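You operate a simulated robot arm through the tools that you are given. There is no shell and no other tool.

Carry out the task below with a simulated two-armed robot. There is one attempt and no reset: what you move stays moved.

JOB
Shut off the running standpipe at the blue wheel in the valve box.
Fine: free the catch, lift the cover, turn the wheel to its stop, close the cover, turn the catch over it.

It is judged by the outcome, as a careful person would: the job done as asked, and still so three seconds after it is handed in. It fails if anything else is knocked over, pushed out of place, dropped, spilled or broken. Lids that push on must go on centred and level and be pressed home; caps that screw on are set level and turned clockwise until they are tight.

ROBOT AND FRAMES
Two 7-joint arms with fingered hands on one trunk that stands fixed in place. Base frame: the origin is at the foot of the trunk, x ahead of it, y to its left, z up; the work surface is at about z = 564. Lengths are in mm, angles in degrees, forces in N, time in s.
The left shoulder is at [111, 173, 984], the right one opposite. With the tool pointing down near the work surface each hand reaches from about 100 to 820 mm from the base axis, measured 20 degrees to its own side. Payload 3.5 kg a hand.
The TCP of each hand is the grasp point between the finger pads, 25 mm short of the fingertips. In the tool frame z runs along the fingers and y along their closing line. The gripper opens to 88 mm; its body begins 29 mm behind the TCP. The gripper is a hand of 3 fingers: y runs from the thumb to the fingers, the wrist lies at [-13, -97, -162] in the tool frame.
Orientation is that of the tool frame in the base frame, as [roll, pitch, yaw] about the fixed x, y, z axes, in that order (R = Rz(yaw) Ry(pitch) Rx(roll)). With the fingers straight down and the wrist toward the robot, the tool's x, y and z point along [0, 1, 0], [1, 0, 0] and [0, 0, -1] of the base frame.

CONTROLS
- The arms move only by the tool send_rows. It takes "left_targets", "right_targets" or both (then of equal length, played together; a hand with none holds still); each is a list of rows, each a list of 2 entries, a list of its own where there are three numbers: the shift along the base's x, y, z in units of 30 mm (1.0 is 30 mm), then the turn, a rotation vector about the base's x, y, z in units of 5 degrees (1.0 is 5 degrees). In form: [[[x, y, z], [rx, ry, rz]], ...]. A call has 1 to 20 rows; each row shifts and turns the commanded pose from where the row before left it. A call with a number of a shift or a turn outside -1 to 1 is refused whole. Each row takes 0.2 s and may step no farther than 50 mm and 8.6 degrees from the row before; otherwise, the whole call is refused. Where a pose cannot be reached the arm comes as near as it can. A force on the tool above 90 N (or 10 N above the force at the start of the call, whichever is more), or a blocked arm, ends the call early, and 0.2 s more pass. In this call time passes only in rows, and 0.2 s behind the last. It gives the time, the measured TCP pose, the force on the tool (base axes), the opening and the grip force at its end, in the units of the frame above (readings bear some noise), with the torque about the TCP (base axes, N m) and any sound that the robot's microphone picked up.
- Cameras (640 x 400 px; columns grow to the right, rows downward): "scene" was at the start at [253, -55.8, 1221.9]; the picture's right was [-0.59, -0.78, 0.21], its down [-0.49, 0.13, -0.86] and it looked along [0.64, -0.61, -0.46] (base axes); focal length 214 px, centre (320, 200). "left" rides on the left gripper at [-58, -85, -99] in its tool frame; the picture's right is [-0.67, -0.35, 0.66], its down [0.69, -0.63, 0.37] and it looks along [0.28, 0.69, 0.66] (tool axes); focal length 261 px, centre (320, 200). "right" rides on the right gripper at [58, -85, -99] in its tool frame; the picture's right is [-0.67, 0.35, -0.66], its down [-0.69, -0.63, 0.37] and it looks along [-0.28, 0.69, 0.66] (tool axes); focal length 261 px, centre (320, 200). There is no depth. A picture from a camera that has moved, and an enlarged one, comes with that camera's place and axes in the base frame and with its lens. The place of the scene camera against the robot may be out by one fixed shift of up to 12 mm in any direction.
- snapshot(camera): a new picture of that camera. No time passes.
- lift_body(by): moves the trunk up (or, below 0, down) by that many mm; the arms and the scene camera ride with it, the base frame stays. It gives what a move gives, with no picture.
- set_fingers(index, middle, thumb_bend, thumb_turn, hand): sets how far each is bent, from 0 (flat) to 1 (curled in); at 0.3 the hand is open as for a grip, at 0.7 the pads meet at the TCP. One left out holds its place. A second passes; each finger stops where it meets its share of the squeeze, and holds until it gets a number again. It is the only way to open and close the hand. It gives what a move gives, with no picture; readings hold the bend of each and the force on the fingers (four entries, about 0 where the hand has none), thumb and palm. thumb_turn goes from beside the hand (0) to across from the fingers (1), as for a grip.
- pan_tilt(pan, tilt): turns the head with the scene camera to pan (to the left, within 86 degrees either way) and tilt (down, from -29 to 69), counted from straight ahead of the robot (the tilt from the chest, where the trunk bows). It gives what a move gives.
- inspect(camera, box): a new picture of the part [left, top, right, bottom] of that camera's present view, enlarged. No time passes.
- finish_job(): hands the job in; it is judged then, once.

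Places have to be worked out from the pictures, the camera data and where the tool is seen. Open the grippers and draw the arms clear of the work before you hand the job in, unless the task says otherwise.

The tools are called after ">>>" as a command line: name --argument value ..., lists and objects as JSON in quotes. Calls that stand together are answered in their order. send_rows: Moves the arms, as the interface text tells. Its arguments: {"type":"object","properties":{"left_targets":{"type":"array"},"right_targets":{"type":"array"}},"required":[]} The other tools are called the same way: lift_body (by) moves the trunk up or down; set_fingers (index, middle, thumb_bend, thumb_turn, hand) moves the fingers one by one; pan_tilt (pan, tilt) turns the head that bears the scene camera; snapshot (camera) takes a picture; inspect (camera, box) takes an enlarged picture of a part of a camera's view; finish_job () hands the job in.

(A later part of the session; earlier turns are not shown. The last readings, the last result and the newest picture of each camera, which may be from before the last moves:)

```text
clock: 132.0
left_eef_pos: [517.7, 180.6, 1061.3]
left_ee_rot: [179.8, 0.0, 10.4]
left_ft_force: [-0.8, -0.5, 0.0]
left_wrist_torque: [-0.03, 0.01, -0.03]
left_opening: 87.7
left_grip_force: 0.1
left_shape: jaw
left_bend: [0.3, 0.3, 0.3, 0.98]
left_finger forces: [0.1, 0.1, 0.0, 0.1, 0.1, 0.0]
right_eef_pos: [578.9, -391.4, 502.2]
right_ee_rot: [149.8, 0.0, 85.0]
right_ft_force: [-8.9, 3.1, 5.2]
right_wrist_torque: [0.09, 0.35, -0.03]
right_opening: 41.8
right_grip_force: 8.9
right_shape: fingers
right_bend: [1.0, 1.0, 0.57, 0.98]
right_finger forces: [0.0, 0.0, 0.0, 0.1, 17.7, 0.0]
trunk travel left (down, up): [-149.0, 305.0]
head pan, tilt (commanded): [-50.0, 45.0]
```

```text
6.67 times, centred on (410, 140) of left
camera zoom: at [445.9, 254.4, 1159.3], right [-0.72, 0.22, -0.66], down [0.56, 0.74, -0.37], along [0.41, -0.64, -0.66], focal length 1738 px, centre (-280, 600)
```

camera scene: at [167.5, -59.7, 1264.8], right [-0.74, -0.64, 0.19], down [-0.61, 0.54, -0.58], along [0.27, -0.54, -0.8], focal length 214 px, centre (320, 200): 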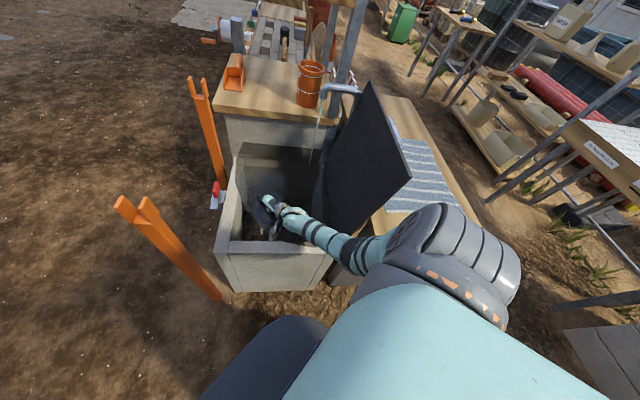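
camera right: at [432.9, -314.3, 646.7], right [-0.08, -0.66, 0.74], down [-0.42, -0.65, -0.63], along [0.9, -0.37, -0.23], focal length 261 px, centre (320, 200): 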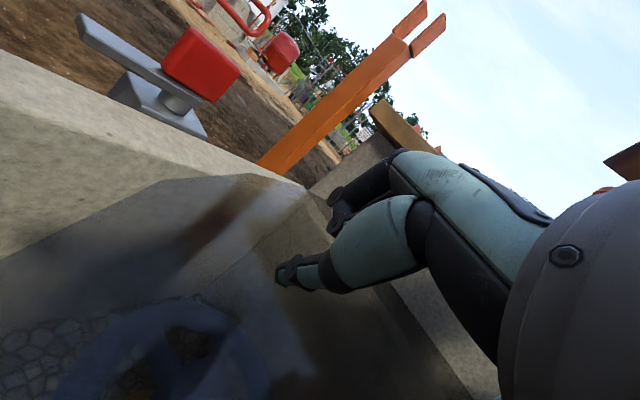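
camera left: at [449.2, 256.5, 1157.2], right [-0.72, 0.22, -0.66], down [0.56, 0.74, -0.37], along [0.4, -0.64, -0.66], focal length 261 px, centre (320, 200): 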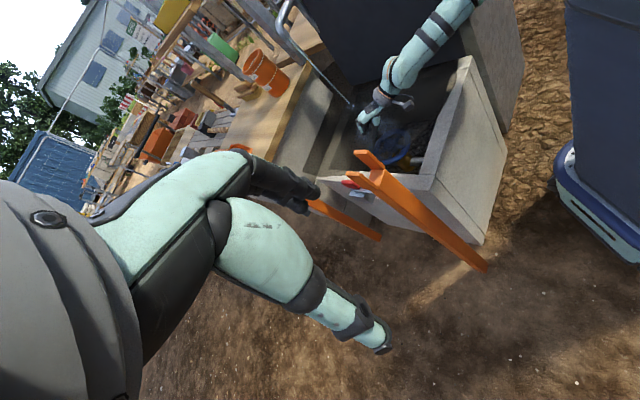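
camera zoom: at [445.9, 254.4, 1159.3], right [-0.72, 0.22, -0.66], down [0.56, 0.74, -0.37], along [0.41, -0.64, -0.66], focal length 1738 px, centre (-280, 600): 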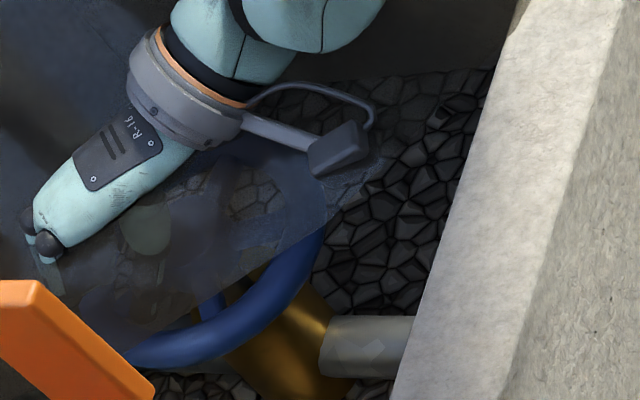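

The thumb is pressing partly outward on the rim (17 N) as it turns the wheel. I'll continue with a slightly tighter path.

>>> send_rows --right_targets '[[[-0.13, -0.32, 0], [0, 0, 0]], [[-0.07, -0.33, 0], [0, 0, 0]], [[-0.1, -0.317, 0], [0, 0, 0]]]'

>>> inspect --camera "left" --box '[375, 110, 445, 170]'

>>> inspect --camera "scene" --box '[220, 60, 380, 250]'

```text
clock: 132.8
left_eef_pos: [519.5, 179.9, 1059.5]
left_ee_rot: [179.7, 0.1, 10.2]
left_ft_force: [-0.4, -0.2, -0.8]
left_wrist_torque: [0.0, 0.02, 0.03]
left_opening: 87.7
left_grip_force: 0.0
left_shape: jaw
left_bend: [0.3, 0.3, 0.3, 0.98]
left_finger forces: [0.0, 0.1, 0.0, 0.1, 0.1, 0.1]
right_eef_pos: [572.2, -420.5, 500.8]
right_ee_rot: [149.8, 0.0, 85.0]
right_ft_force: [3.4, 7.4, -0.6]
right_wrist_torque: [0.19, -0.09, -0.07]
right_opening: 38.8
right_grip_force: 5.4
right_shape: fingers
right_bend: [1.0, 1.0, 0.64, 0.94]
right_finger forces: [0.1, 0.0, 0.1, 0.0, 11.0, 0.0]
trunk travel left (down, up): [-149.0, 305.0]
head pan, tilt (commanded): [-50.0, 45.0]
```

```text
6.67 times, centred on (410, 140) of left
camera zoom: at [447.3, 254.5, 1158.8], right [-0.72, 0.22, -0.66], down [0.56, 0.74, -0.37], along [0.4, -0.64, -0.66], focal length 1738 px, centre (-280, 600)
```

zoom: 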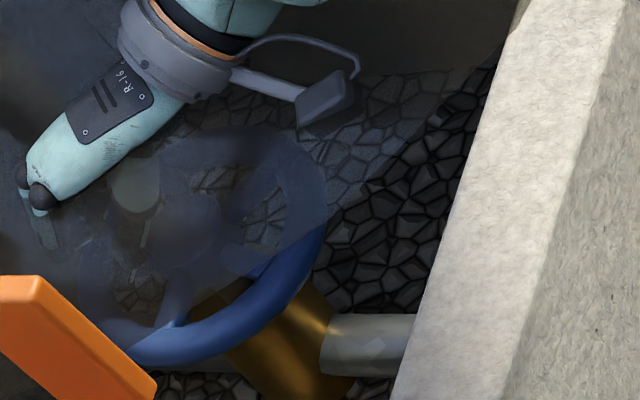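

```text
2.11 times, centred on (300, 155) of scene
camera zoom: at [167.4, -58.9, 1264.9], right [-0.74, -0.64, 0.19], down [-0.61, 0.54, -0.58], along [0.27, -0.54, -0.8], focal length 452 px, centre (362, 295)
```

zoom: 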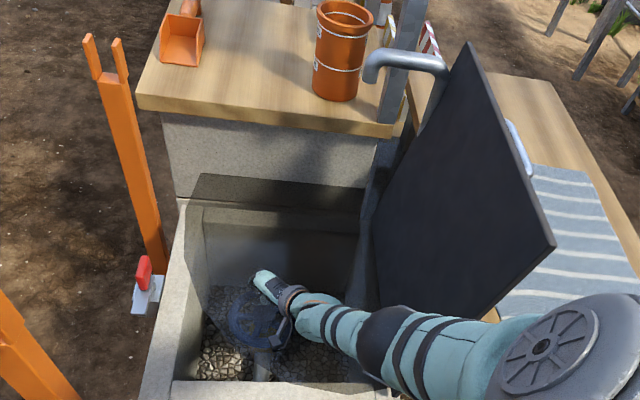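

The stream at the spout seems to have gone. I'll zoom in on the standpipe to confirm.

>>> inspect --camera "scene" --box '[290, 70, 370, 180]'

>>> inspect --camera "left" --box '[250, 0, 450, 180]'

```text
3.64 times, centred on (330, 125) of scene
camera zoom: at [167.4, -58.9, 1264.9], right [-0.74, -0.64, 0.19], down [-0.61, 0.54, -0.58], along [0.27, -0.54, -0.8], focal length 780 px, centre (284, 473)
```

zoom: 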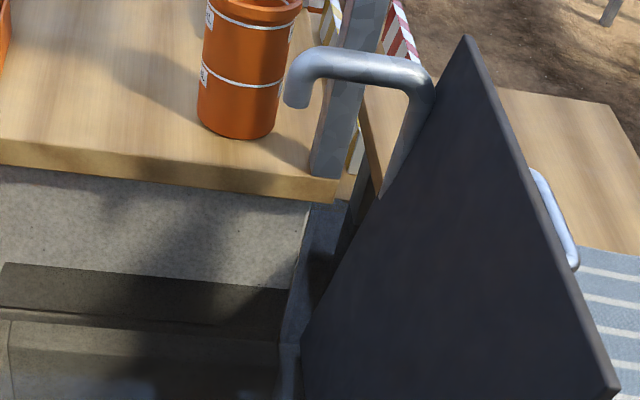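

```text
2.22 times, centred on (350, 90) of left
camera zoom: at [447.3, 254.5, 1158.8], right [-0.72, 0.22, -0.66], down [0.56, 0.74, -0.37], along [0.4, -0.64, -0.66], focal length 579 px, centre (253, 444)
```

zoom: 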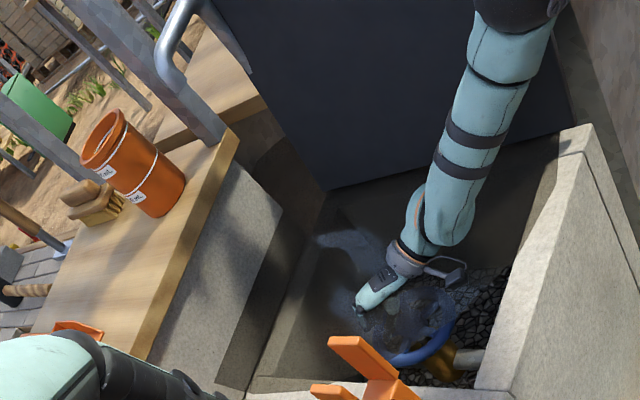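

The water has stopped. The job says "to its stop", so I'll keep pushing clockwise until it firmly resists.

>>> send_rows --right_targets '[[[-0.2, -0.3, 0], [0, 0, 0]], [[-0.23, -0.24, 0], [0, 0, 0]]]'

>>> inspect --camera "left" --box '[375, 110, 445, 170]'

```text
clock: 133.4
left_eef_pos: [516.3, 181.0, 1061.8]
left_ee_rot: [179.6, -0.1, 10.4]
left_ft_force: [0.3, 0.7, -0.2]
left_wrist_torque: [0.0, -0.01, 0.01]
left_opening: 87.9
left_grip_force: 0.0
left_shape: jaw
left_bend: [0.3, 0.3, 0.3, 0.98]
left_finger forces: [0.1, 0.1, 0.0, 0.1, 0.0, 0.0]
right_eef_pos: [558.9, -439.9, 503.9]
right_ee_rot: [149.8, 0.1, 85.0]
right_ft_force: [-8.1, 6.9, 16.6]
right_wrist_torque: [0.35, 0.14, 0.09]
right_opening: 37.1
right_grip_force: 10.5
right_shape: fingers
right_bend: [1.0, 1.0, 0.69, 0.96]
right_finger forces: [0.1, 0.1, 0.0, 0.1, 21.2, 0.0]
trunk travel left (down, up): [-149.0, 305.0]
head pan, tilt (commanded): [-50.0, 45.0]
```

```text
6.67 times, centred on (410, 140) of left
camera zoom: at [444.2, 254.5, 1160.3], right [-0.72, 0.22, -0.66], down [0.56, 0.74, -0.37], along [0.41, -0.64, -0.66], focal length 1738 px, centre (-280, 600)
```

zoom: 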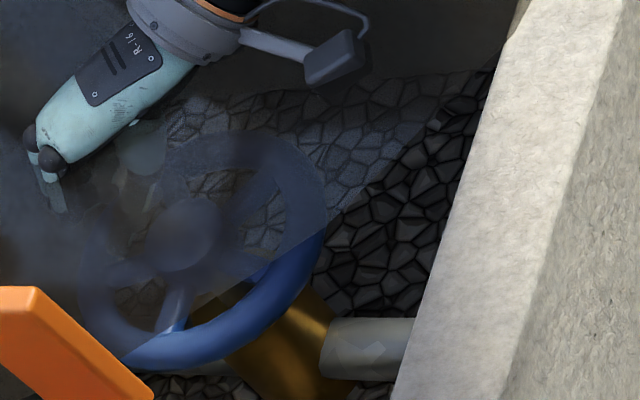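

The push turned into a ride-up with 16 N upward, so I can't yet be sure it's the stop. I'll lift out, check the spoke angles, and make one more verifying push from a fresh gap.

>>> send_rows --right_targets '[[[0, 0.1, 0.6], [0, 0, 0]], [[0, 0.2, 0.8], [0, 0, 0]], [[-0.15, 0.6, 0.7], [0, 0, 0]], [[-0.15, 0.7, 0.6], [0, 0, 0]], [[-0.15, 0.6, 0.3], [0, 0, 0]]]'

>>> set_fingers --hand "right" --thumb_bend 0.4

>>> inspect --camera "right" --box '[40, 280, 300, 400]'

>>> snapshot --camera "scene"

>>> inspect --camera "left" --box '[375, 110, 445, 170]'

```text
clock: 134.6
left_eef_pos: [517.8, 180.5, 1060.4]
left_ee_rot: [179.8, 0.0, 10.3]
left_ft_force: [0.7, -0.5, 0.2]
left_wrist_torque: [0.03, 0.01, -0.04]
left_opening: 88.3
left_grip_force: 0.0
left_shape: jaw
left_bend: [0.3, 0.3, 0.3, 0.98]
left_finger forces: [0.0, 0.0, 0.0, 0.1, 0.0, 0.0]
right_eef_pos: [544.5, -371.6, 591.0]
right_ee_rot: [150.1, 0.1, 84.9]
right_ft_force: [0.5, 0.3, -1.0]
right_wrist_torque: [0.02, -0.01, 0.0]
right_opening: 39.4
right_grip_force: 0.0
right_shape: fingers
right_bend: [1.0, 1.0, 0.62, 0.99]
right_finger forces: [0.0, 0.0, 0.0, 0.1, 0.0, 0.0]
trunk travel left (down, up): [-149.0, 305.0]
head pan, tilt (commanded): [-50.0, 45.0]
```

```text
clock: 135.6
left_eef_pos: [520.0, 179.3, 1059.6]
left_ee_rot: [179.7, 0.0, 10.3]
left_ft_force: [-1.3, -0.7, -0.2]
left_wrist_torque: [0.01, 0.0, -0.01]
left_opening: 88.0
left_grip_force: 0.2
left_shape: jaw
left_bend: [0.3, 0.3, 0.3, 0.98]
left_finger forces: [0.0, 0.0, 0.1, 0.0, 0.0, 0.1]
right_eef_pos: [546.2, -371.2, 590.5]
right_ee_rot: [150.0, 0.1, 84.9]
right_ft_force: [0.0, 0.6, -0.1]
right_wrist_torque: [0.0, 0.0, -0.02]
right_opening: 48.1
right_grip_force: 0.1
right_shape: fingers
right_bend: [1.0, 1.0, 0.4, 0.99]
right_finger forces: [0.0, 0.1, 0.1, 0.1, 0.0, 0.0]
trunk travel left (down, up): [-149.0, 305.0]
head pan, tilt (commanded): [-50.0, 45.0]
```

```text
2.46 times, centred on (170, 340) of right
camera zoom: at [427.9, -303.4, 634.3], right [-0.08, -0.66, 0.74], down [-0.42, -0.65, -0.63], along [0.9, -0.37, -0.22], focal length 642 px, centre (689, -145)
```

zoom: 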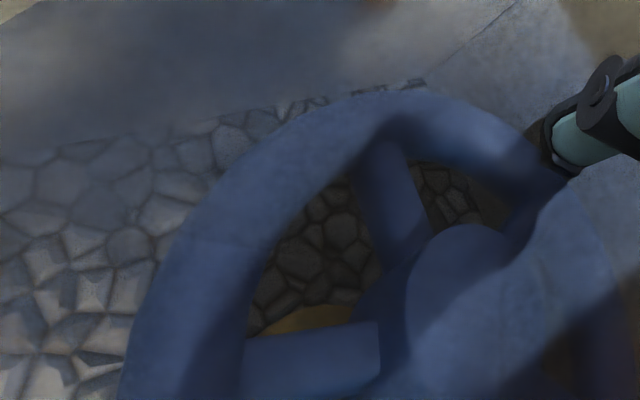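

```text
taken
camera scene: at [167.2, -59.6, 1264.8], right [-0.74, -0.64, 0.19], down [-0.61, 0.54, -0.58], along [0.27, -0.54, -0.8], focal length 214 px, centre (320, 200)
```

scene: 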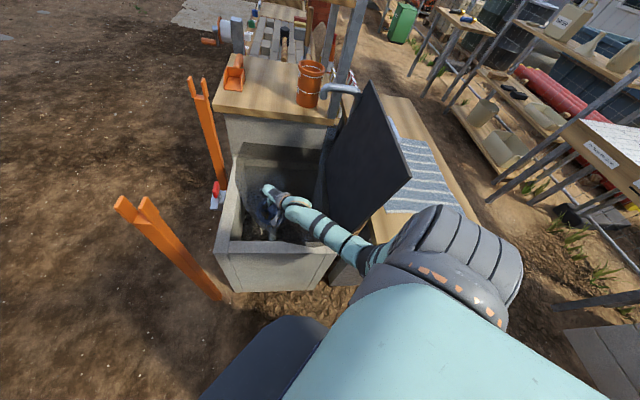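

```text
6.67 times, centred on (410, 140) of left
camera zoom: at [447.2, 253.8, 1158.8], right [-0.72, 0.22, -0.66], down [0.56, 0.74, -0.37], along [0.4, -0.64, -0.66], focal length 1738 px, centre (-280, 600)
```

zoom: 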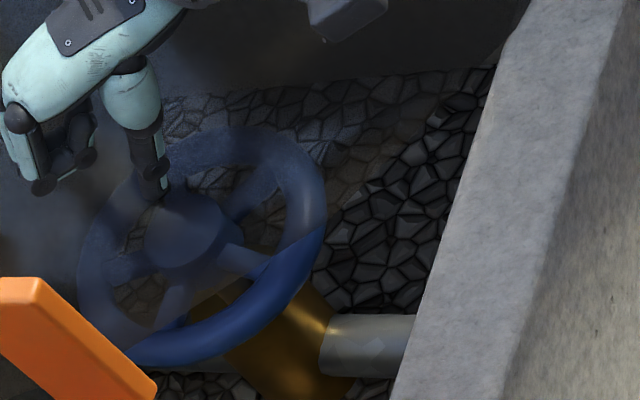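

Spokes sit at ~44° and 117° again, meaning about 184° total. I'll insert the thumb once more and push firmly to verify that it is against the stop.

>>> set_fingers --hand "right" --thumb_bend 0.5

>>> send_rows --right_targets '[[[0.14, 0.08, -0.6], [0, 0, 0]], [[0, 0, -0.8], [0, 0, 0]], [[0, 0, -0.7], [0, 0, 0]], [[0, 0, -0.5], [0, 0, 0]], [[0, 0, -0.4], [0, 0, 0]]]'

>>> set_fingers --hand "right" --thumb_bend 0.62

>>> send_rows --right_targets '[[[0.25, -0.1, 0], [0, 0, 0]], [[0.25, -0.15, 0], [0, 0, 0]]]'

>>> inspect --camera "left" --box '[375, 110, 445, 170]'

```text
clock: 136.6
left_eef_pos: [519.2, 179.8, 1059.2]
left_ee_rot: [179.7, 0.0, 10.2]
left_ft_force: [0.2, -0.1, 0.6]
left_wrist_torque: [0.01, 0.0, -0.02]
left_opening: 88.0
left_grip_force: 0.1
left_shape: jaw
left_bend: [0.3, 0.3, 0.3, 0.98]
left_finger forces: [0.0, 0.0, 0.1, 0.1, 0.0, 0.1]
right_eef_pos: [545.5, -371.1, 590.0]
right_ee_rot: [150.0, 0.0, 85.0]
right_ft_force: [-0.6, 0.4, -0.2]
right_wrist_torque: [0.0, -0.02, 0.02]
right_opening: 44.5
right_grip_force: 0.1
right_shape: fingers
right_bend: [1.0, 1.0, 0.5, 0.99]
right_finger forces: [0.0, 0.0, 0.0, 0.1, 0.1, 0.1]
trunk travel left (down, up): [-149.0, 305.0]
head pan, tilt (commanded): [-50.0, 45.0]
```

```text
clock: 137.8
left_eef_pos: [518.1, 180.3, 1058.9]
left_ee_rot: [179.6, 0.1, 10.4]
left_ft_force: [-1.0, 0.1, 0.9]
left_wrist_torque: [0.0, -0.01, -0.01]
left_opening: 88.1
left_grip_force: 0.0
left_shape: jaw
left_bend: [0.3, 0.3, 0.3, 0.98]
left_finger forces: [0.1, 0.0, 0.0, 0.0, 0.0, 0.0]
right_eef_pos: [550.1, -369.6, 501.0]
right_ee_rot: [150.0, 0.1, 85.0]
right_ft_force: [-1.0, -0.4, -0.5]
right_wrist_torque: [-0.01, 0.0, 0.01]
right_opening: 44.1
right_grip_force: 0.1
right_shape: fingers
right_bend: [1.0, 1.0, 0.5, 0.99]
right_finger forces: [0.1, 0.1, 0.1, 0.1, 0.0, 0.0]
trunk travel left (down, up): [-149.0, 305.0]
head pan, tilt (commanded): [-50.0, 45.0]
```

```text
clock: 138.8
left_eef_pos: [519.4, 181.1, 1059.4]
left_ee_rot: [179.7, 0.0, 10.4]
left_ft_force: [-0.1, -0.3, 0.8]
left_wrist_torque: [0.01, 0.0, -0.06]
left_opening: 88.1
left_grip_force: 0.0
left_shape: jaw
left_bend: [0.3, 0.3, 0.3, 0.98]
left_finger forces: [0.2, 0.1, 0.0, 0.0, 0.1, 0.1]
right_eef_pos: [550.0, -369.9, 500.6]
right_ee_rot: [150.0, 0.1, 85.1]
right_ft_force: [-0.7, -1.6, -0.5]
right_wrist_torque: [-0.02, 0.03, -0.03]
right_opening: 39.9
right_grip_force: 1.4
right_shape: fingers
right_bend: [1.0, 1.0, 0.6, 1.0]
right_finger forces: [0.0, 0.1, 0.0, 0.0, 1.1, 0.0]
trunk travel left (down, up): [-149.0, 305.0]
head pan, tilt (commanded): [-50.0, 45.0]
```

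```text
clock: 139.4
left_eef_pos: [516.9, 180.3, 1062.2]
left_ee_rot: [179.7, -0.1, 10.2]
left_ft_force: [-0.1, 0.7, 0.4]
left_wrist_torque: [-0.02, 0.02, 0.03]
left_opening: 87.9
left_grip_force: 0.1
left_shape: jaw
left_bend: [0.3, 0.3, 0.3, 0.98]
left_finger forces: [0.1, 0.0, 0.1, 0.1, 0.0, 0.0]
right_eef_pos: [563.7, -375.6, 503.3]
right_ee_rot: [149.9, 0.1, 84.9]
right_ft_force: [-18.6, 6.7, 14.6]
right_wrist_torque: [0.28, 0.77, 0.04]
right_opening: 44.1
right_grip_force: 11.0
right_shape: fingers
right_bend: [1.0, 1.0, 0.55, 0.96]
right_finger forces: [0.0, 0.0, 0.1, 0.0, 23.6, 0.1]
trunk travel left (down, up): [-149.0, 305.0]
head pan, tilt (commanded): [-50.0, 45.0]
```

```text
6.67 times, centred on (410, 140) of left
camera zoom: at [443.5, 255.5, 1160.2], right [-0.72, 0.22, -0.66], down [0.56, 0.74, -0.37], along [0.41, -0.64, -0.66], focal length 1738 px, centre (-280, 600)
```

zoom: 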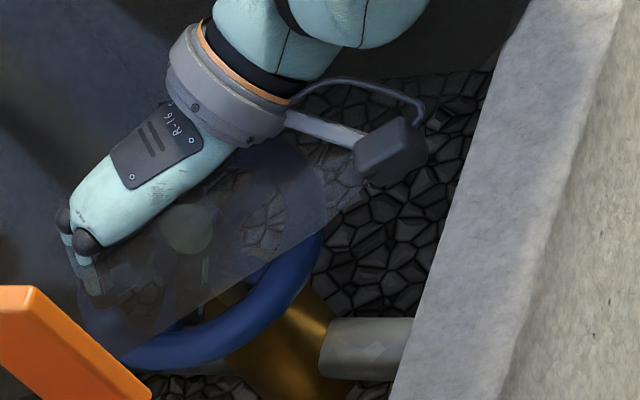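

The wheel now resists ~19 N with no movement (it turned at ~6 N before), so it is at its stop and the water is off. I'll relieve the push, lift straight out of the wheel and rise above the box.

>>> send_rows --right_targets '[[[-0.4, 0.15, 0], [0, 0, 0]], [[-0.1, 0, 0.6], [0, 0, 0]], [[0, 0, 0.9], [0, 0, 0]], [[0, 0, 1], [0, 0, 0]], [[0, 0, 1], [0, 0, 0]], [[0, 0, 1], [0, 0, 0]], [[0, 0, 1], [0, 0, 0]]]'

>>> snapshot --camera "scene"

>>> inspect --camera "left" --box '[250, 0, 450, 180]'

```text
clock: 141.0
left_eef_pos: [519.3, 180.2, 1059.4]
left_ee_rot: [179.6, 0.2, 10.2]
left_ft_force: [0.1, 0.0, 0.4]
left_wrist_torque: [0.03, -0.01, -0.02]
left_opening: 88.1
left_grip_force: 0.1
left_shape: jaw
left_bend: [0.3, 0.3, 0.3, 0.98]
left_finger forces: [0.0, 0.1, 0.0, 0.0, 0.0, 0.0]
right_eef_pos: [550.1, -371.0, 666.3]
right_ee_rot: [150.0, 0.1, 85.0]
right_ft_force: [0.0, -1.1, 0.6]
right_wrist_torque: [-0.01, -0.01, 0.02]
right_opening: 39.4
right_grip_force: 0.1
right_shape: fingers
right_bend: [1.0, 1.0, 0.62, 0.99]
right_finger forces: [0.0, 0.1, 0.0, 0.0, 0.1, 0.1]
trunk travel left (down, up): [-149.0, 305.0]
head pan, tilt (commanded): [-50.0, 45.0]
```

```text
taken
camera scene: at [166.8, -59.5, 1264.9], right [-0.74, -0.64, 0.19], down [-0.61, 0.54, -0.58], along [0.27, -0.54, -0.8], focal length 214 px, centre (320, 200)
```

scene: 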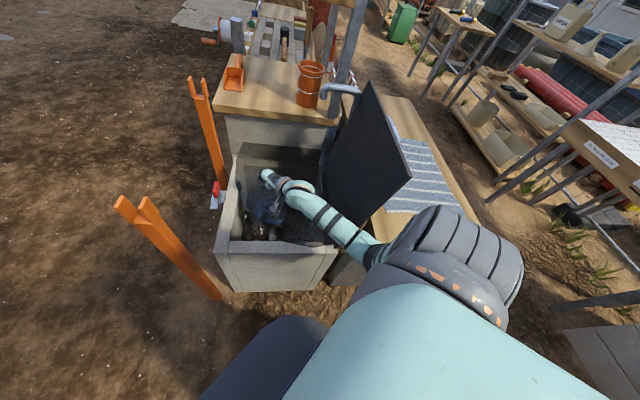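

```text
2.22 times, centred on (350, 90) of left
camera zoom: at [446.9, 253.8, 1159.0], right [-0.72, 0.22, -0.66], down [0.56, 0.74, -0.37], along [0.4, -0.64, -0.66], focal length 579 px, centre (253, 444)
```

zoom: 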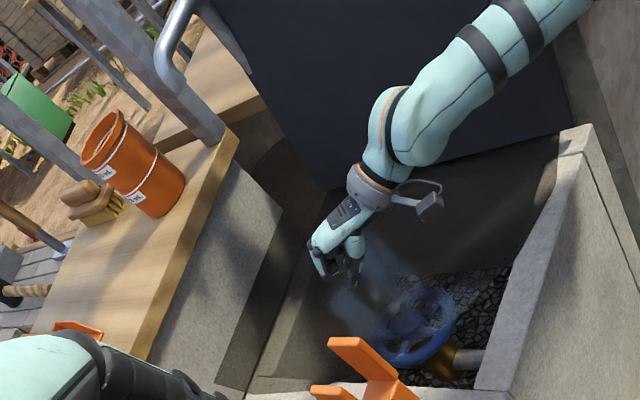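

The spout is dry and the hand is clear of the wheel. Next I'll rise above the rim, then raise the trunk to carry the arm back over the lid.

>>> send_rows --right_targets '[[[0, 0, 0.95], [-0.03, -0.4, 0]], [[0, 0, 0.95], [-0.03, -0.4, 0]], [[0, 0, 0.95], [-0.03, -0.4, 0]], [[0, 0, 0.95], [-0.03, -0.4, 0]], [[0, 0, 0.95], [-0.03, -0.4, 0]], [[0, 0, 0.95], [-0.03, -0.4, 0]], [[0, 0, 0.95], [-0.03, -0.4, 0]]]'

>>> lift_body --by 120

>>> snapshot --camera "scene"

```text
clock: 142.6
left_eef_pos: [519.5, 179.4, 1061.6]
left_ee_rot: [179.6, 0.0, 10.4]
left_ft_force: [0.4, 0.0, 0.1]
left_wrist_torque: [0.02, 0.0, 0.01]
left_opening: 88.0
left_grip_force: 0.0
left_shape: jaw
left_bend: [0.3, 0.3, 0.3, 0.98]
left_finger forces: [0.1, 0.0, 0.0, 0.0, 0.1, 0.0]
right_eef_pos: [551.3, -371.6, 865.7]
right_ee_rot: [135.9, -0.2, 85.1]
right_ft_force: [-0.6, -1.3, -0.2]
right_wrist_torque: [0.0, -0.02, -0.01]
right_opening: 39.3
right_grip_force: 0.0
right_shape: fingers
right_bend: [1.0, 1.0, 0.62, 0.99]
right_finger forces: [0.0, 0.0, 0.0, 0.0, 0.1, 0.0]
trunk travel left (down, up): [-149.0, 305.0]
head pan, tilt (commanded): [-50.0, 45.0]
```

```text
clock: 144.1
left_eef_pos: [520.1, 179.6, 1179.5]
left_ee_rot: [179.7, 0.0, 10.3]
left_ft_force: [0.5, -0.2, 0.1]
left_wrist_torque: [0.0, 0.0, -0.03]
left_opening: 88.3
left_grip_force: 0.0
left_shape: jaw
left_bend: [0.3, 0.3, 0.3, 0.98]
left_finger forces: [0.0, 0.0, 0.1, 0.1, 0.0, 0.0]
right_eef_pos: [549.9, -372.3, 984.5]
right_ee_rot: [136.0, -0.2, 85.1]
right_ft_force: [0.4, 0.2, -0.6]
right_wrist_torque: [0.0, 0.04, -0.01]
right_opening: 39.7
right_grip_force: 0.0
right_shape: fingers
right_bend: [1.0, 1.0, 0.62, 0.99]
right_finger forces: [0.1, 0.1, 0.1, 0.0, 0.0, 0.1]
trunk travel left (down, up): [-269.0, 185.0]
head pan, tilt (commanded): [-50.0, 45.0]
```

```text
taken
camera scene: at [91.5, -59.7, 1408.3], right [-0.76, -0.64, 0.07], down [-0.52, 0.54, -0.66], along [0.39, -0.54, -0.75], focal length 214 px, centre (320, 200)
```

scene: 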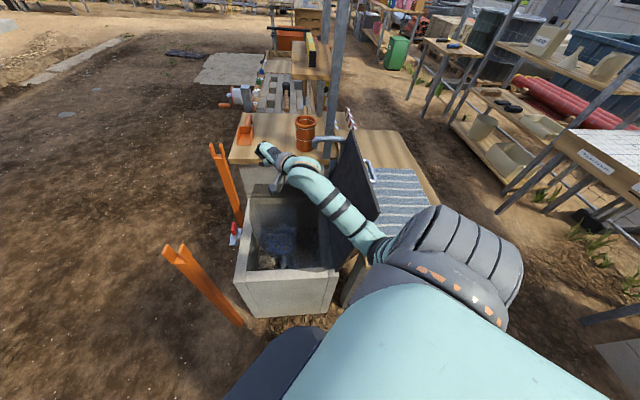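

Trunk is up and the posture is calm. I'll raise the hand to ~1075 and begin sweeping right over the lid's top, turning gradually toward the hooking orientation.

>>> send_rows --right_targets '[[[0, 0, 1], [0, 0, 0]], [[0, 0, 1], [0, 0, 0]], [[0, 0, 1], [0, 0, 0]], [[-0.8, -0.6, 0], [0, -0.25, 0.5]], [[-0.8, -0.6, 0], [0, -0.25, 0.5]], [[-0.8, -0.6, 0], [0, -0.25, 0.5]], [[-0.8, -0.6, 0], [0, -0.25, 0.5]]]'

>>> snapshot --camera "scene"

```text
clock: 145.7
left_eef_pos: [518.5, 179.7, 1182.0]
left_ee_rot: [179.7, -0.1, 10.4]
left_ft_force: [-0.5, 0.3, -0.1]
left_wrist_torque: [-0.01, 0.02, -0.02]
left_opening: 88.3
left_grip_force: 0.0
left_shape: jaw
left_bend: [0.3, 0.3, 0.3, 0.98]
left_finger forces: [0.1, 0.0, 0.0, 0.0, 0.0, 0.0]
right_eef_pos: [452.4, -445.0, 1074.1]
right_ee_rot: [130.8, -0.2, 95.1]
right_ft_force: [-0.6, 0.6, 0.0]
right_wrist_torque: [-0.02, -0.02, 0.01]
right_opening: 39.3
right_grip_force: 0.0
right_shape: fingers
right_bend: [1.0, 1.0, 0.62, 0.99]
right_finger forces: [0.1, 0.0, 0.1, 0.1, 0.1, 0.1]
trunk travel left (down, up): [-269.0, 185.0]
head pan, tilt (commanded): [-50.0, 45.0]
```

```text
taken
camera scene: at [89.5, -60.3, 1408.4], right [-0.76, -0.64, 0.07], down [-0.52, 0.54, -0.66], along [0.39, -0.54, -0.75], focal length 214 px, centre (320, 200)
```

scene: 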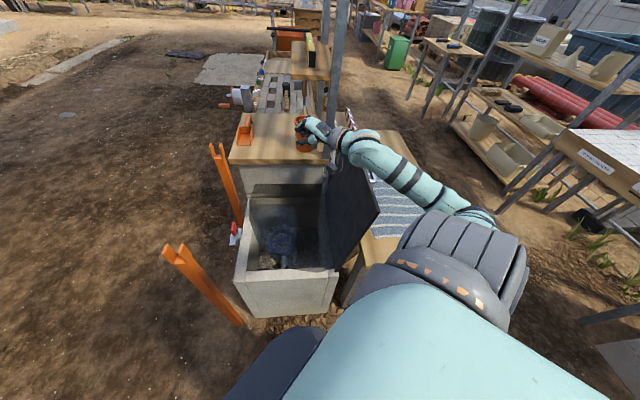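

Smooth so far, with the arm passing above the lid. Continuing the sweep to the back side.

>>> send_rows --right_targets '[[[-0.85, -0.75, 0], [0, -0.25, 0.5]], [[-0.85, -0.75, 0], [0, -0.25, 0.5]], [[-0.85, -0.75, 0], [0, -0.25, 0.5]], [[-0.85, -0.75, 0], [0, -0.25, 0.4]], [[-0.8, -0.8, 0], [0, -0.25, 0.4]]]'

>>> snapshot --camera "scene"

>>> snapshot --camera "right"

```text
clock: 146.9
left_eef_pos: [517.9, 179.7, 1180.4]
left_ee_rot: [179.7, 0.1, 10.3]
left_ft_force: [-0.1, -1.3, 0.7]
left_wrist_torque: [0.03, 0.01, 0.03]
left_opening: 87.9
left_grip_force: 0.2
left_shape: jaw
left_bend: [0.3, 0.3, 0.3, 0.98]
left_finger forces: [0.0, 0.1, 0.0, 0.0, 0.1, 0.0]
right_eef_pos: [327.9, -559.0, 1075.5]
right_ee_rot: [124.7, 1.2, 106.5]
right_ft_force: [0.1, -1.1, 0.0]
right_wrist_torque: [-0.01, 0.0, 0.01]
right_opening: 39.6
right_grip_force: 0.0
right_shape: fingers
right_bend: [1.0, 1.0, 0.62, 0.99]
right_finger forces: [0.0, 0.1, 0.0, 0.1, 0.1, 0.0]
trunk travel left (down, up): [-269.0, 185.0]
head pan, tilt (commanded): [-50.0, 45.0]
```

```text
taken
camera scene: at [90.5, -60.1, 1408.3], right [-0.76, -0.64, 0.07], down [-0.52, 0.54, -0.66], along [0.39, -0.54, -0.75], focal length 214 px, centre (320, 200)
```

scene: 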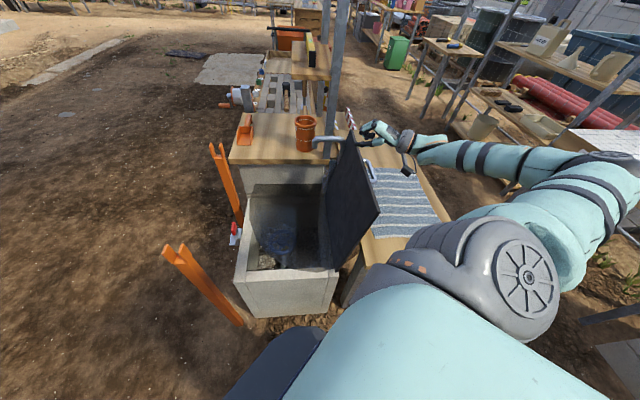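

```text
taken
camera right: at [186.0, -540.9, 1061.7], right [-0.14, -0.73, 0.67], down [0.14, -0.69, -0.71], along [0.98, 0.0, 0.2], focal length 261 px, centre (320, 200)
```

right: 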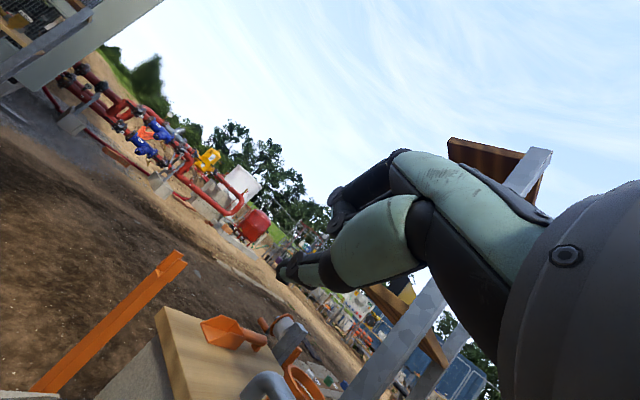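

The hand is past the lid's plane at z≈1075. I'll move further behind the lid and then lower to see how the elbow follows.

>>> send_rows --right_targets '[[[-0.7, -0.85, 0], [0, 0, 0]], [[-0.7, -0.85, 0], [0, 0, 0]], [[-0.7, -0.85, -0.2], [0, 0, 0]], [[-0.7, -0.85, -0.4], [0, 0, 0]], [[-0.4, -0.5, -0.6], [0, 0, 0]]]'

>>> snapshot --camera "scene"

```text
clock: 148.1
left_eef_pos: [518.8, 179.2, 1179.4]
left_ee_rot: [179.6, 0.1, 10.3]
left_ft_force: [0.1, -0.1, 0.3]
left_wrist_torque: [0.02, 0.03, 0.01]
left_opening: 88.2
left_grip_force: 0.0
left_shape: jaw
left_bend: [0.3, 0.3, 0.3, 0.98]
left_finger forces: [0.0, 0.0, 0.1, 0.0, 0.1, 0.0]
right_eef_pos: [230.9, -676.5, 1038.5]
right_ee_rot: [124.8, 1.0, 106.7]
right_ft_force: [-0.3, 0.4, -0.6]
right_wrist_torque: [0.03, 0.01, 0.0]
right_opening: 39.4
right_grip_force: 0.0
right_shape: fingers
right_bend: [1.0, 1.0, 0.62, 0.99]
right_finger forces: [0.0, 0.0, 0.0, 0.0, 0.0, 0.1]
trunk travel left (down, up): [-269.0, 185.0]
head pan, tilt (commanded): [-50.0, 45.0]
```

```text
taken
camera scene: at [91.2, -60.4, 1408.2], right [-0.76, -0.64, 0.07], down [-0.52, 0.54, -0.66], along [0.39, -0.54, -0.75], focal length 214 px, centre (320, 200)
```

scene: 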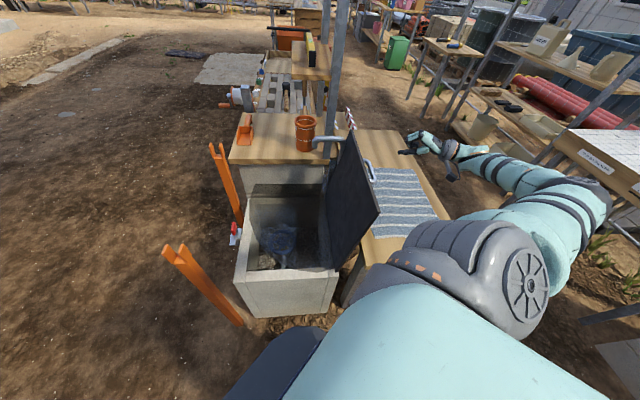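

Behind the lid with no reach trouble. I'll lower the trunk in two steps; the closing arc needs the shoulder low.

>>> lift_body --by -90

>>> snapshot --camera "scene"

```text
clock: 149.3
left_eef_pos: [518.6, 178.6, 1088.9]
left_ee_rot: [179.6, 0.1, 10.2]
left_ft_force: [-0.3, 0.6, -0.2]
left_wrist_torque: [-0.02, 0.01, -0.02]
left_opening: 87.9
left_grip_force: 0.1
left_shape: jaw
left_bend: [0.3, 0.3, 0.3, 0.98]
left_finger forces: [0.1, 0.1, 0.0, 0.1, 0.0, 0.0]
right_eef_pos: [230.0, -674.9, 950.8]
right_ee_rot: [124.7, 1.1, 106.5]
right_ft_force: [-0.9, 0.0, -0.4]
right_wrist_torque: [0.0, -0.03, 0.02]
right_opening: 39.4
right_grip_force: 0.0
right_shape: fingers
right_bend: [1.0, 1.0, 0.62, 0.99]
right_finger forces: [0.1, 0.0, 0.0, 0.1, 0.0, 0.0]
trunk travel left (down, up): [-179.0, 275.0]
head pan, tilt (commanded): [-50.0, 45.0]
```

```text
taken
camera scene: at [144.4, -59.7, 1303.4], right [-0.75, -0.64, 0.15], down [-0.59, 0.54, -0.6], along [0.31, -0.54, -0.78], focal length 214 px, centre (320, 200)
```

scene: 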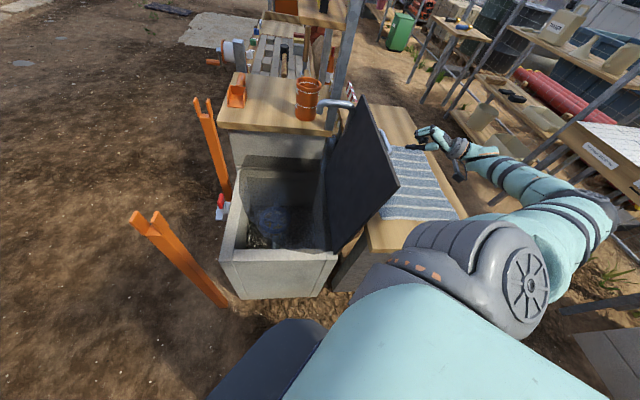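

>>> lift_body --by -90

>>> snapshot --camera "scene"

>>> snapshot --camera "right"

```text
clock: 150.6
left_eef_pos: [518.1, 180.1, 1000.5]
left_ee_rot: [179.8, -0.1, 10.3]
left_ft_force: [-0.1, 0.1, 1.4]
left_wrist_torque: [0.01, -0.03, -0.02]
left_opening: 88.0
left_grip_force: 0.0
left_shape: jaw
left_bend: [0.3, 0.3, 0.3, 0.98]
left_finger forces: [0.0, 0.1, 0.0, 0.0, 0.1, 0.0]
right_eef_pos: [231.8, -674.7, 859.1]
right_ee_rot: [124.8, 1.1, 106.5]
right_ft_force: [-0.2, 0.8, 0.1]
right_wrist_torque: [0.02, -0.02, -0.01]
right_opening: 39.3
right_grip_force: 0.0
right_shape: fingers
right_bend: [1.0, 1.0, 0.62, 0.99]
right_finger forces: [0.1, 0.0, 0.0, 0.0, 0.1, 0.0]
trunk travel left (down, up): [-89.0, 365.0]
head pan, tilt (commanded): [-50.0, 45.0]
```

```text
taken
camera scene: at [215.4, -59.7, 1181.3], right [-0.72, -0.64, 0.26], down [-0.67, 0.54, -0.51], along [0.19, -0.54, -0.82], focal length 214 px, centre (320, 200)
```

scene: 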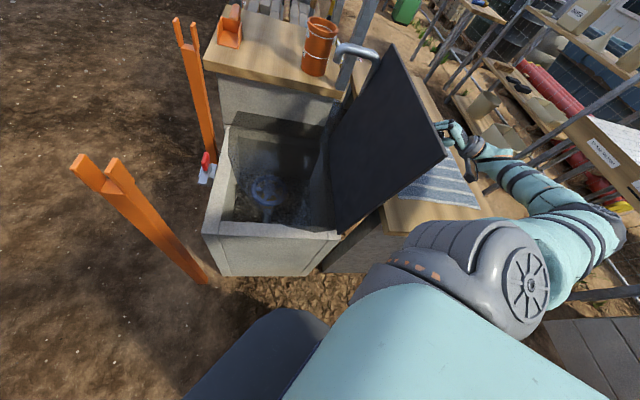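

```text
taken
camera right: at [90.0, -657.6, 845.5], right [-0.14, -0.73, 0.67], down [0.14, -0.69, -0.71], along [0.98, 0.0, 0.2], focal length 261 px, centre (320, 200)
```

right: 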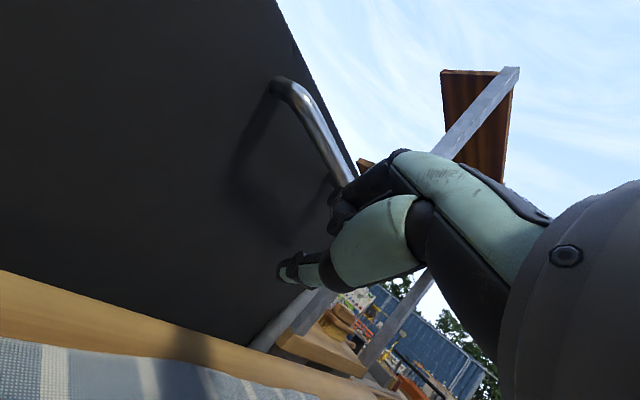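

The hand is behind the lid, just below the handle. I'll make a compact fist and push the lid forward from behind, following its arc; the friction hinge means it can't run away.

>>> set_fingers --hand "right" --index 1.0 --middle 1.0 --thumb_bend 0.9

>>> send_rows --right_targets '[[[0.5, 0.5, -0.1], [0, 0, 0.3]], [[0.5, 0.5, -0.1], [0, 0, 0.3]], [[0.4, 0.4, 0], [0, 0, 0.3]]]'

>>> snapshot --camera "scene"

>>> snapshot --camera "right"

```text
clock: 151.6
left_eef_pos: [519.6, 179.4, 999.9]
left_ee_rot: [179.7, 0.1, 10.4]
left_ft_force: [0.4, 0.0, 0.3]
left_wrist_torque: [-0.01, -0.01, 0.0]
left_opening: 88.0
left_grip_force: 0.0
left_shape: jaw
left_bend: [0.3, 0.3, 0.3, 0.98]
left_finger forces: [0.2, 0.1, 0.1, 0.1, 0.1, 0.0]
right_eef_pos: [231.8, -675.4, 859.1]
right_ee_rot: [124.8, 1.0, 106.6]
right_ft_force: [0.6, 0.0, -0.7]
right_wrist_torque: [0.0, 0.01, 0.01]
right_opening: 28.6
right_grip_force: 0.1
right_shape: fingers
right_bend: [1.0, 1.0, 0.86, 0.99]
right_finger forces: [0.0, 0.1, 0.0, 0.0, 0.0, 0.0]
trunk travel left (down, up): [-89.0, 365.0]
head pan, tilt (commanded): [-50.0, 45.0]
```

```text
clock: 152.4
left_eef_pos: [519.4, 180.4, 1000.4]
left_ee_rot: [179.7, 0.1, 10.3]
left_ft_force: [-0.5, 0.1, 0.2]
left_wrist_torque: [0.0, -0.02, -0.01]
left_opening: 87.9
left_grip_force: 0.1
left_shape: jaw
left_bend: [0.3, 0.3, 0.3, 0.98]
left_finger forces: [0.0, 0.0, 0.1, 0.0, 0.1, 0.0]
right_eef_pos: [272.4, -633.6, 853.9]
right_ee_rot: [124.8, 1.0, 111.0]
right_ft_force: [-0.1, 0.2, 0.2]
right_wrist_torque: [0.02, 0.02, -0.02]
right_opening: 28.3
right_grip_force: 0.2
right_shape: fingers
right_bend: [1.0, 1.0, 0.86, 0.99]
right_finger forces: [0.0, 0.1, 0.0, 0.0, 0.0, 0.0]
trunk travel left (down, up): [-89.0, 365.0]
head pan, tilt (commanded): [-50.0, 45.0]
```

```text
taken
camera scene: at [216.4, -59.6, 1181.0], right [-0.72, -0.64, 0.26], down [-0.67, 0.54, -0.51], along [0.18, -0.54, -0.82], focal length 214 px, centre (320, 200)
```

scene: 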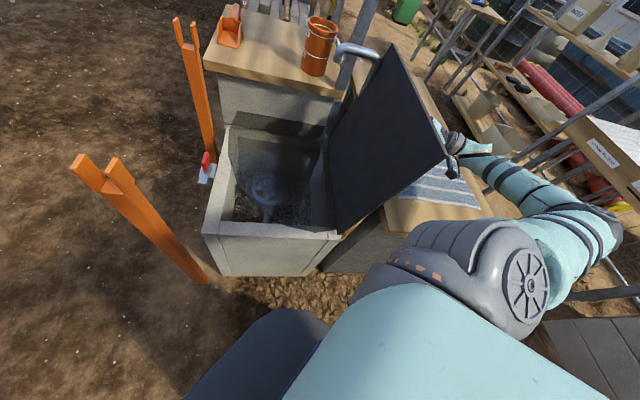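

```text
taken
camera right: at [131.5, -626.6, 839.4], right [-0.08, -0.74, 0.67], down [0.2, -0.67, -0.71], along [0.98, 0.07, 0.2], focal length 261 px, centre (320, 200)
```

right: 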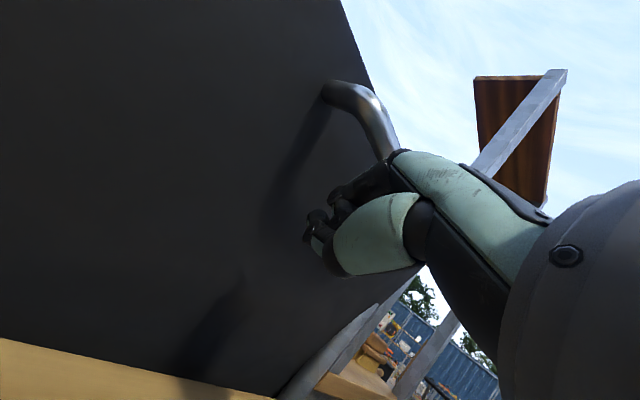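

>>> send_rows --right_targets '[[[0.467, 0.476, 0.02], [0, 0, 0.2]], [[0.467, 0.476, 0.03], [0, 0, 0.2]], [[0.467, 0.476, 0.03], [0, 0, 0.2]], [[0.467, 0.476, 0.03], [0, 0, 0.2]]]'

>>> snapshot --camera "scene"

>>> snapshot --camera "right"

```text
clock: 153.4
left_eef_pos: [519.4, 179.6, 1000.1]
left_ee_rot: [179.7, 0.0, 10.3]
left_ft_force: [0.0, -0.1, 0.2]
left_wrist_torque: [-0.02, -0.02, -0.05]
left_opening: 87.8
left_grip_force: 0.0
left_shape: jaw
left_bend: [0.3, 0.3, 0.3, 0.98]
left_finger forces: [0.0, 0.0, 0.0, 0.0, 0.0, 0.1]
right_eef_pos: [329.9, -577.9, 857.2]
right_ee_rot: [124.8, 1.0, 115.1]
right_ft_force: [-4.1, -6.0, 1.6]
right_wrist_torque: [0.05, -0.05, -0.02]
right_opening: 27.7
right_grip_force: 4.0
right_shape: fingers
right_bend: [1.0, 1.0, 0.88, 1.0]
right_finger forces: [0.0, 0.1, 0.0, 0.0, 8.1, 0.0]
trunk travel left (down, up): [-89.0, 365.0]
head pan, tilt (commanded): [-50.0, 45.0]
```

```text
taken
camera scene: at [215.5, -60.3, 1181.1], right [-0.72, -0.64, 0.26], down [-0.67, 0.54, -0.51], along [0.19, -0.54, -0.82], focal length 214 px, centre (320, 200)
```

scene: 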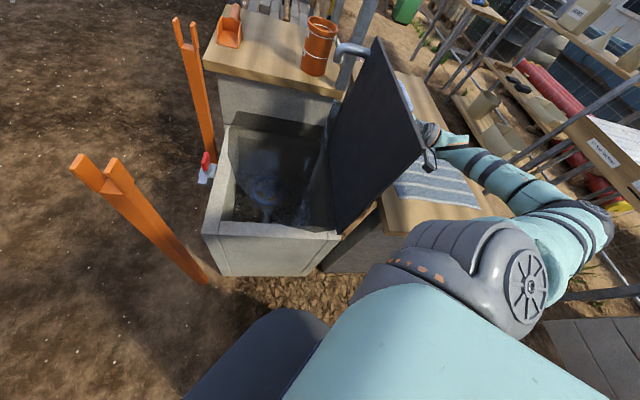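

```text
taken
camera right: at [187.2, -580.0, 842.7], right [-0.03, -0.74, 0.67], down [0.24, -0.66, -0.71], along [0.97, 0.14, 0.2], focal length 261 px, centre (320, 200)
```

right: 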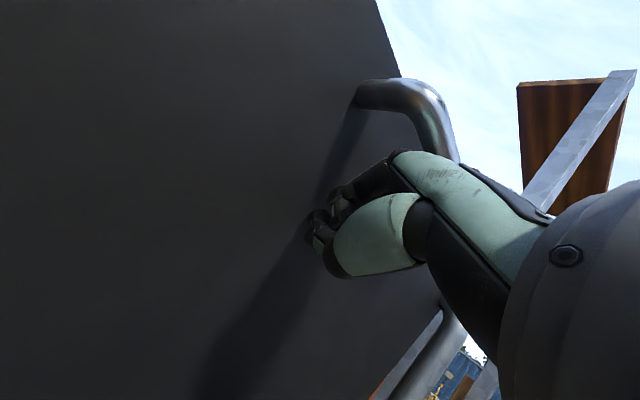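

Contact made (~7.5 N) and the lid is moving. I'll continue along the arc from ~88° toward 60°, reducing the tilt gradually.

>>> send_rows --right_targets '[[[0.504, 0.514, 0], [-0.2, 0.2, 0.1]], [[0.504, 0.514, 0], [-0.2, 0.2, 0.1]], [[0.626, 0.638, -0.14], [-0.2, 0.2, 0.1]], [[0.626, 0.638, -0.14], [-0.2, 0.2, 0.1]], [[0.6, 0.612, -0.293], [-0.2, 0.2, 0.1]], [[0.6, 0.612, -0.293], [-0.2, 0.2, 0.1]]]'

>>> snapshot --camera "scene"

>>> snapshot --camera "left"

```text
clock: 154.8
left_eef_pos: [518.5, 179.2, 999.9]
left_ee_rot: [179.7, 0.1, 10.3]
left_ft_force: [1.0, -0.1, 0.2]
left_wrist_torque: [0.0, -0.02, -0.01]
left_opening: 88.1
left_grip_force: 0.0
left_shape: jaw
left_bend: [0.3, 0.3, 0.3, 0.98]
left_finger forces: [0.0, 0.1, 0.0, 0.1, 0.0, 0.0]
right_eef_pos: [433.6, -470.4, 830.4]
right_ee_rot: [132.9, 3.8, 118.3]
right_ft_force: [-2.6, -3.2, 0.1]
right_wrist_torque: [0.02, -0.03, 0.02]
right_opening: 28.0
right_grip_force: 1.3
right_shape: fingers
right_bend: [1.0, 1.0, 0.87, 1.0]
right_finger forces: [0.0, 0.1, 0.0, 0.1, 3.5, 0.1]
trunk travel left (down, up): [-89.0, 365.0]
head pan, tilt (commanded): [-50.0, 45.0]
```

```text
taken
camera scene: at [216.2, -59.9, 1181.0], right [-0.72, -0.64, 0.26], down [-0.67, 0.54, -0.51], along [0.19, -0.54, -0.82], focal length 214 px, centre (320, 200)
```

scene: 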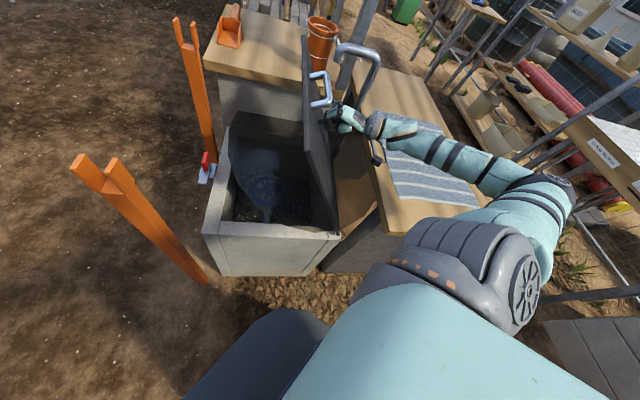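

```text
taken
camera left: at [447.2, 253.4, 1098.8], right [-0.72, 0.22, -0.66], down [0.56, 0.74, -0.37], along [0.4, -0.64, -0.66], focal length 261 px, centre (320, 200)
```

left: 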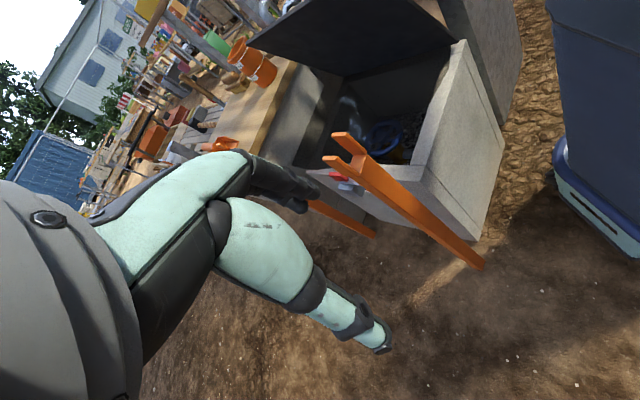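

The lid is down to ~62° with little force. Continuing down the arc toward 30°.

>>> send_rows --right_targets '[[[0.555, 0.566, -0.44], [-0.284, 0.28, 0.1]], [[0.555, 0.566, -0.44], [-0.284, 0.28, 0.1]], [[0.494, 0.505, -0.567], [-0.284, 0.28, 0.1]], [[0.494, 0.505, -0.567], [-0.284, 0.28, 0.1]], [[0.417, 0.426, -0.683], [-0.284, 0.28, 0.1]], [[0.417, 0.426, -0.683], [-0.284, 0.28, 0.1]]]'

>>> snapshot --camera "scene"

>>> snapshot --camera "left"

```text
clock: 156.2
left_eef_pos: [520.1, 179.2, 998.6]
left_ee_rot: [179.7, 0.2, 10.4]
left_ft_force: [-0.7, -0.1, -0.4]
left_wrist_torque: [0.02, 0.0, -0.01]
left_opening: 87.6
left_grip_force: 0.2
left_shape: jaw
left_bend: [0.3, 0.3, 0.3, 0.98]
left_finger forces: [0.0, 0.0, 0.1, 0.0, 0.0, 0.0]
right_eef_pos: [523.1, -381.0, 729.3]
right_ee_rot: [144.6, 6.7, 122.5]
right_ft_force: [0.1, -0.2, 1.3]
right_wrist_torque: [0.03, 0.01, -0.01]
right_opening: 28.0
right_grip_force: 0.2
right_shape: fingers
right_bend: [1.0, 1.0, 0.87, 0.99]
right_finger forces: [0.0, 0.0, 0.0, 0.1, 1.0, 0.0]
trunk travel left (down, up): [-89.0, 365.0]
head pan, tilt (commanded): [-50.0, 45.0]
```

```text
taken
camera scene: at [216.8, -59.6, 1180.9], right [-0.72, -0.64, 0.26], down [-0.67, 0.54, -0.51], along [0.18, -0.54, -0.82], focal length 214 px, centre (320, 200)
```

scene: 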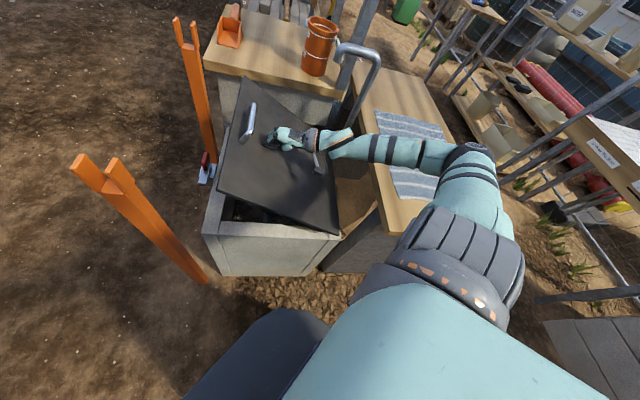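

```text
taken
camera left: at [447.8, 253.7, 1098.5], right [-0.72, 0.22, -0.66], down [0.56, 0.74, -0.37], along [0.4, -0.64, -0.66], focal length 261 px, centre (320, 200)
```

left: 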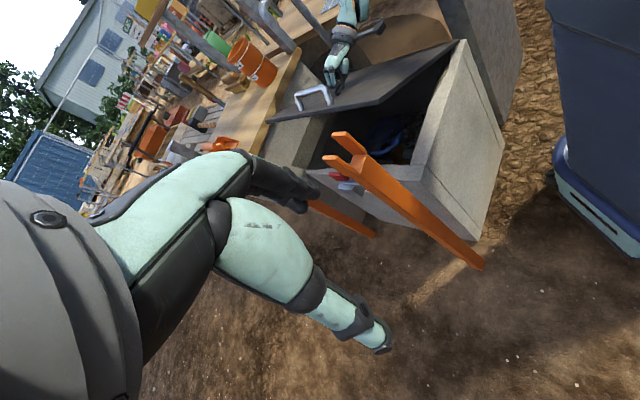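

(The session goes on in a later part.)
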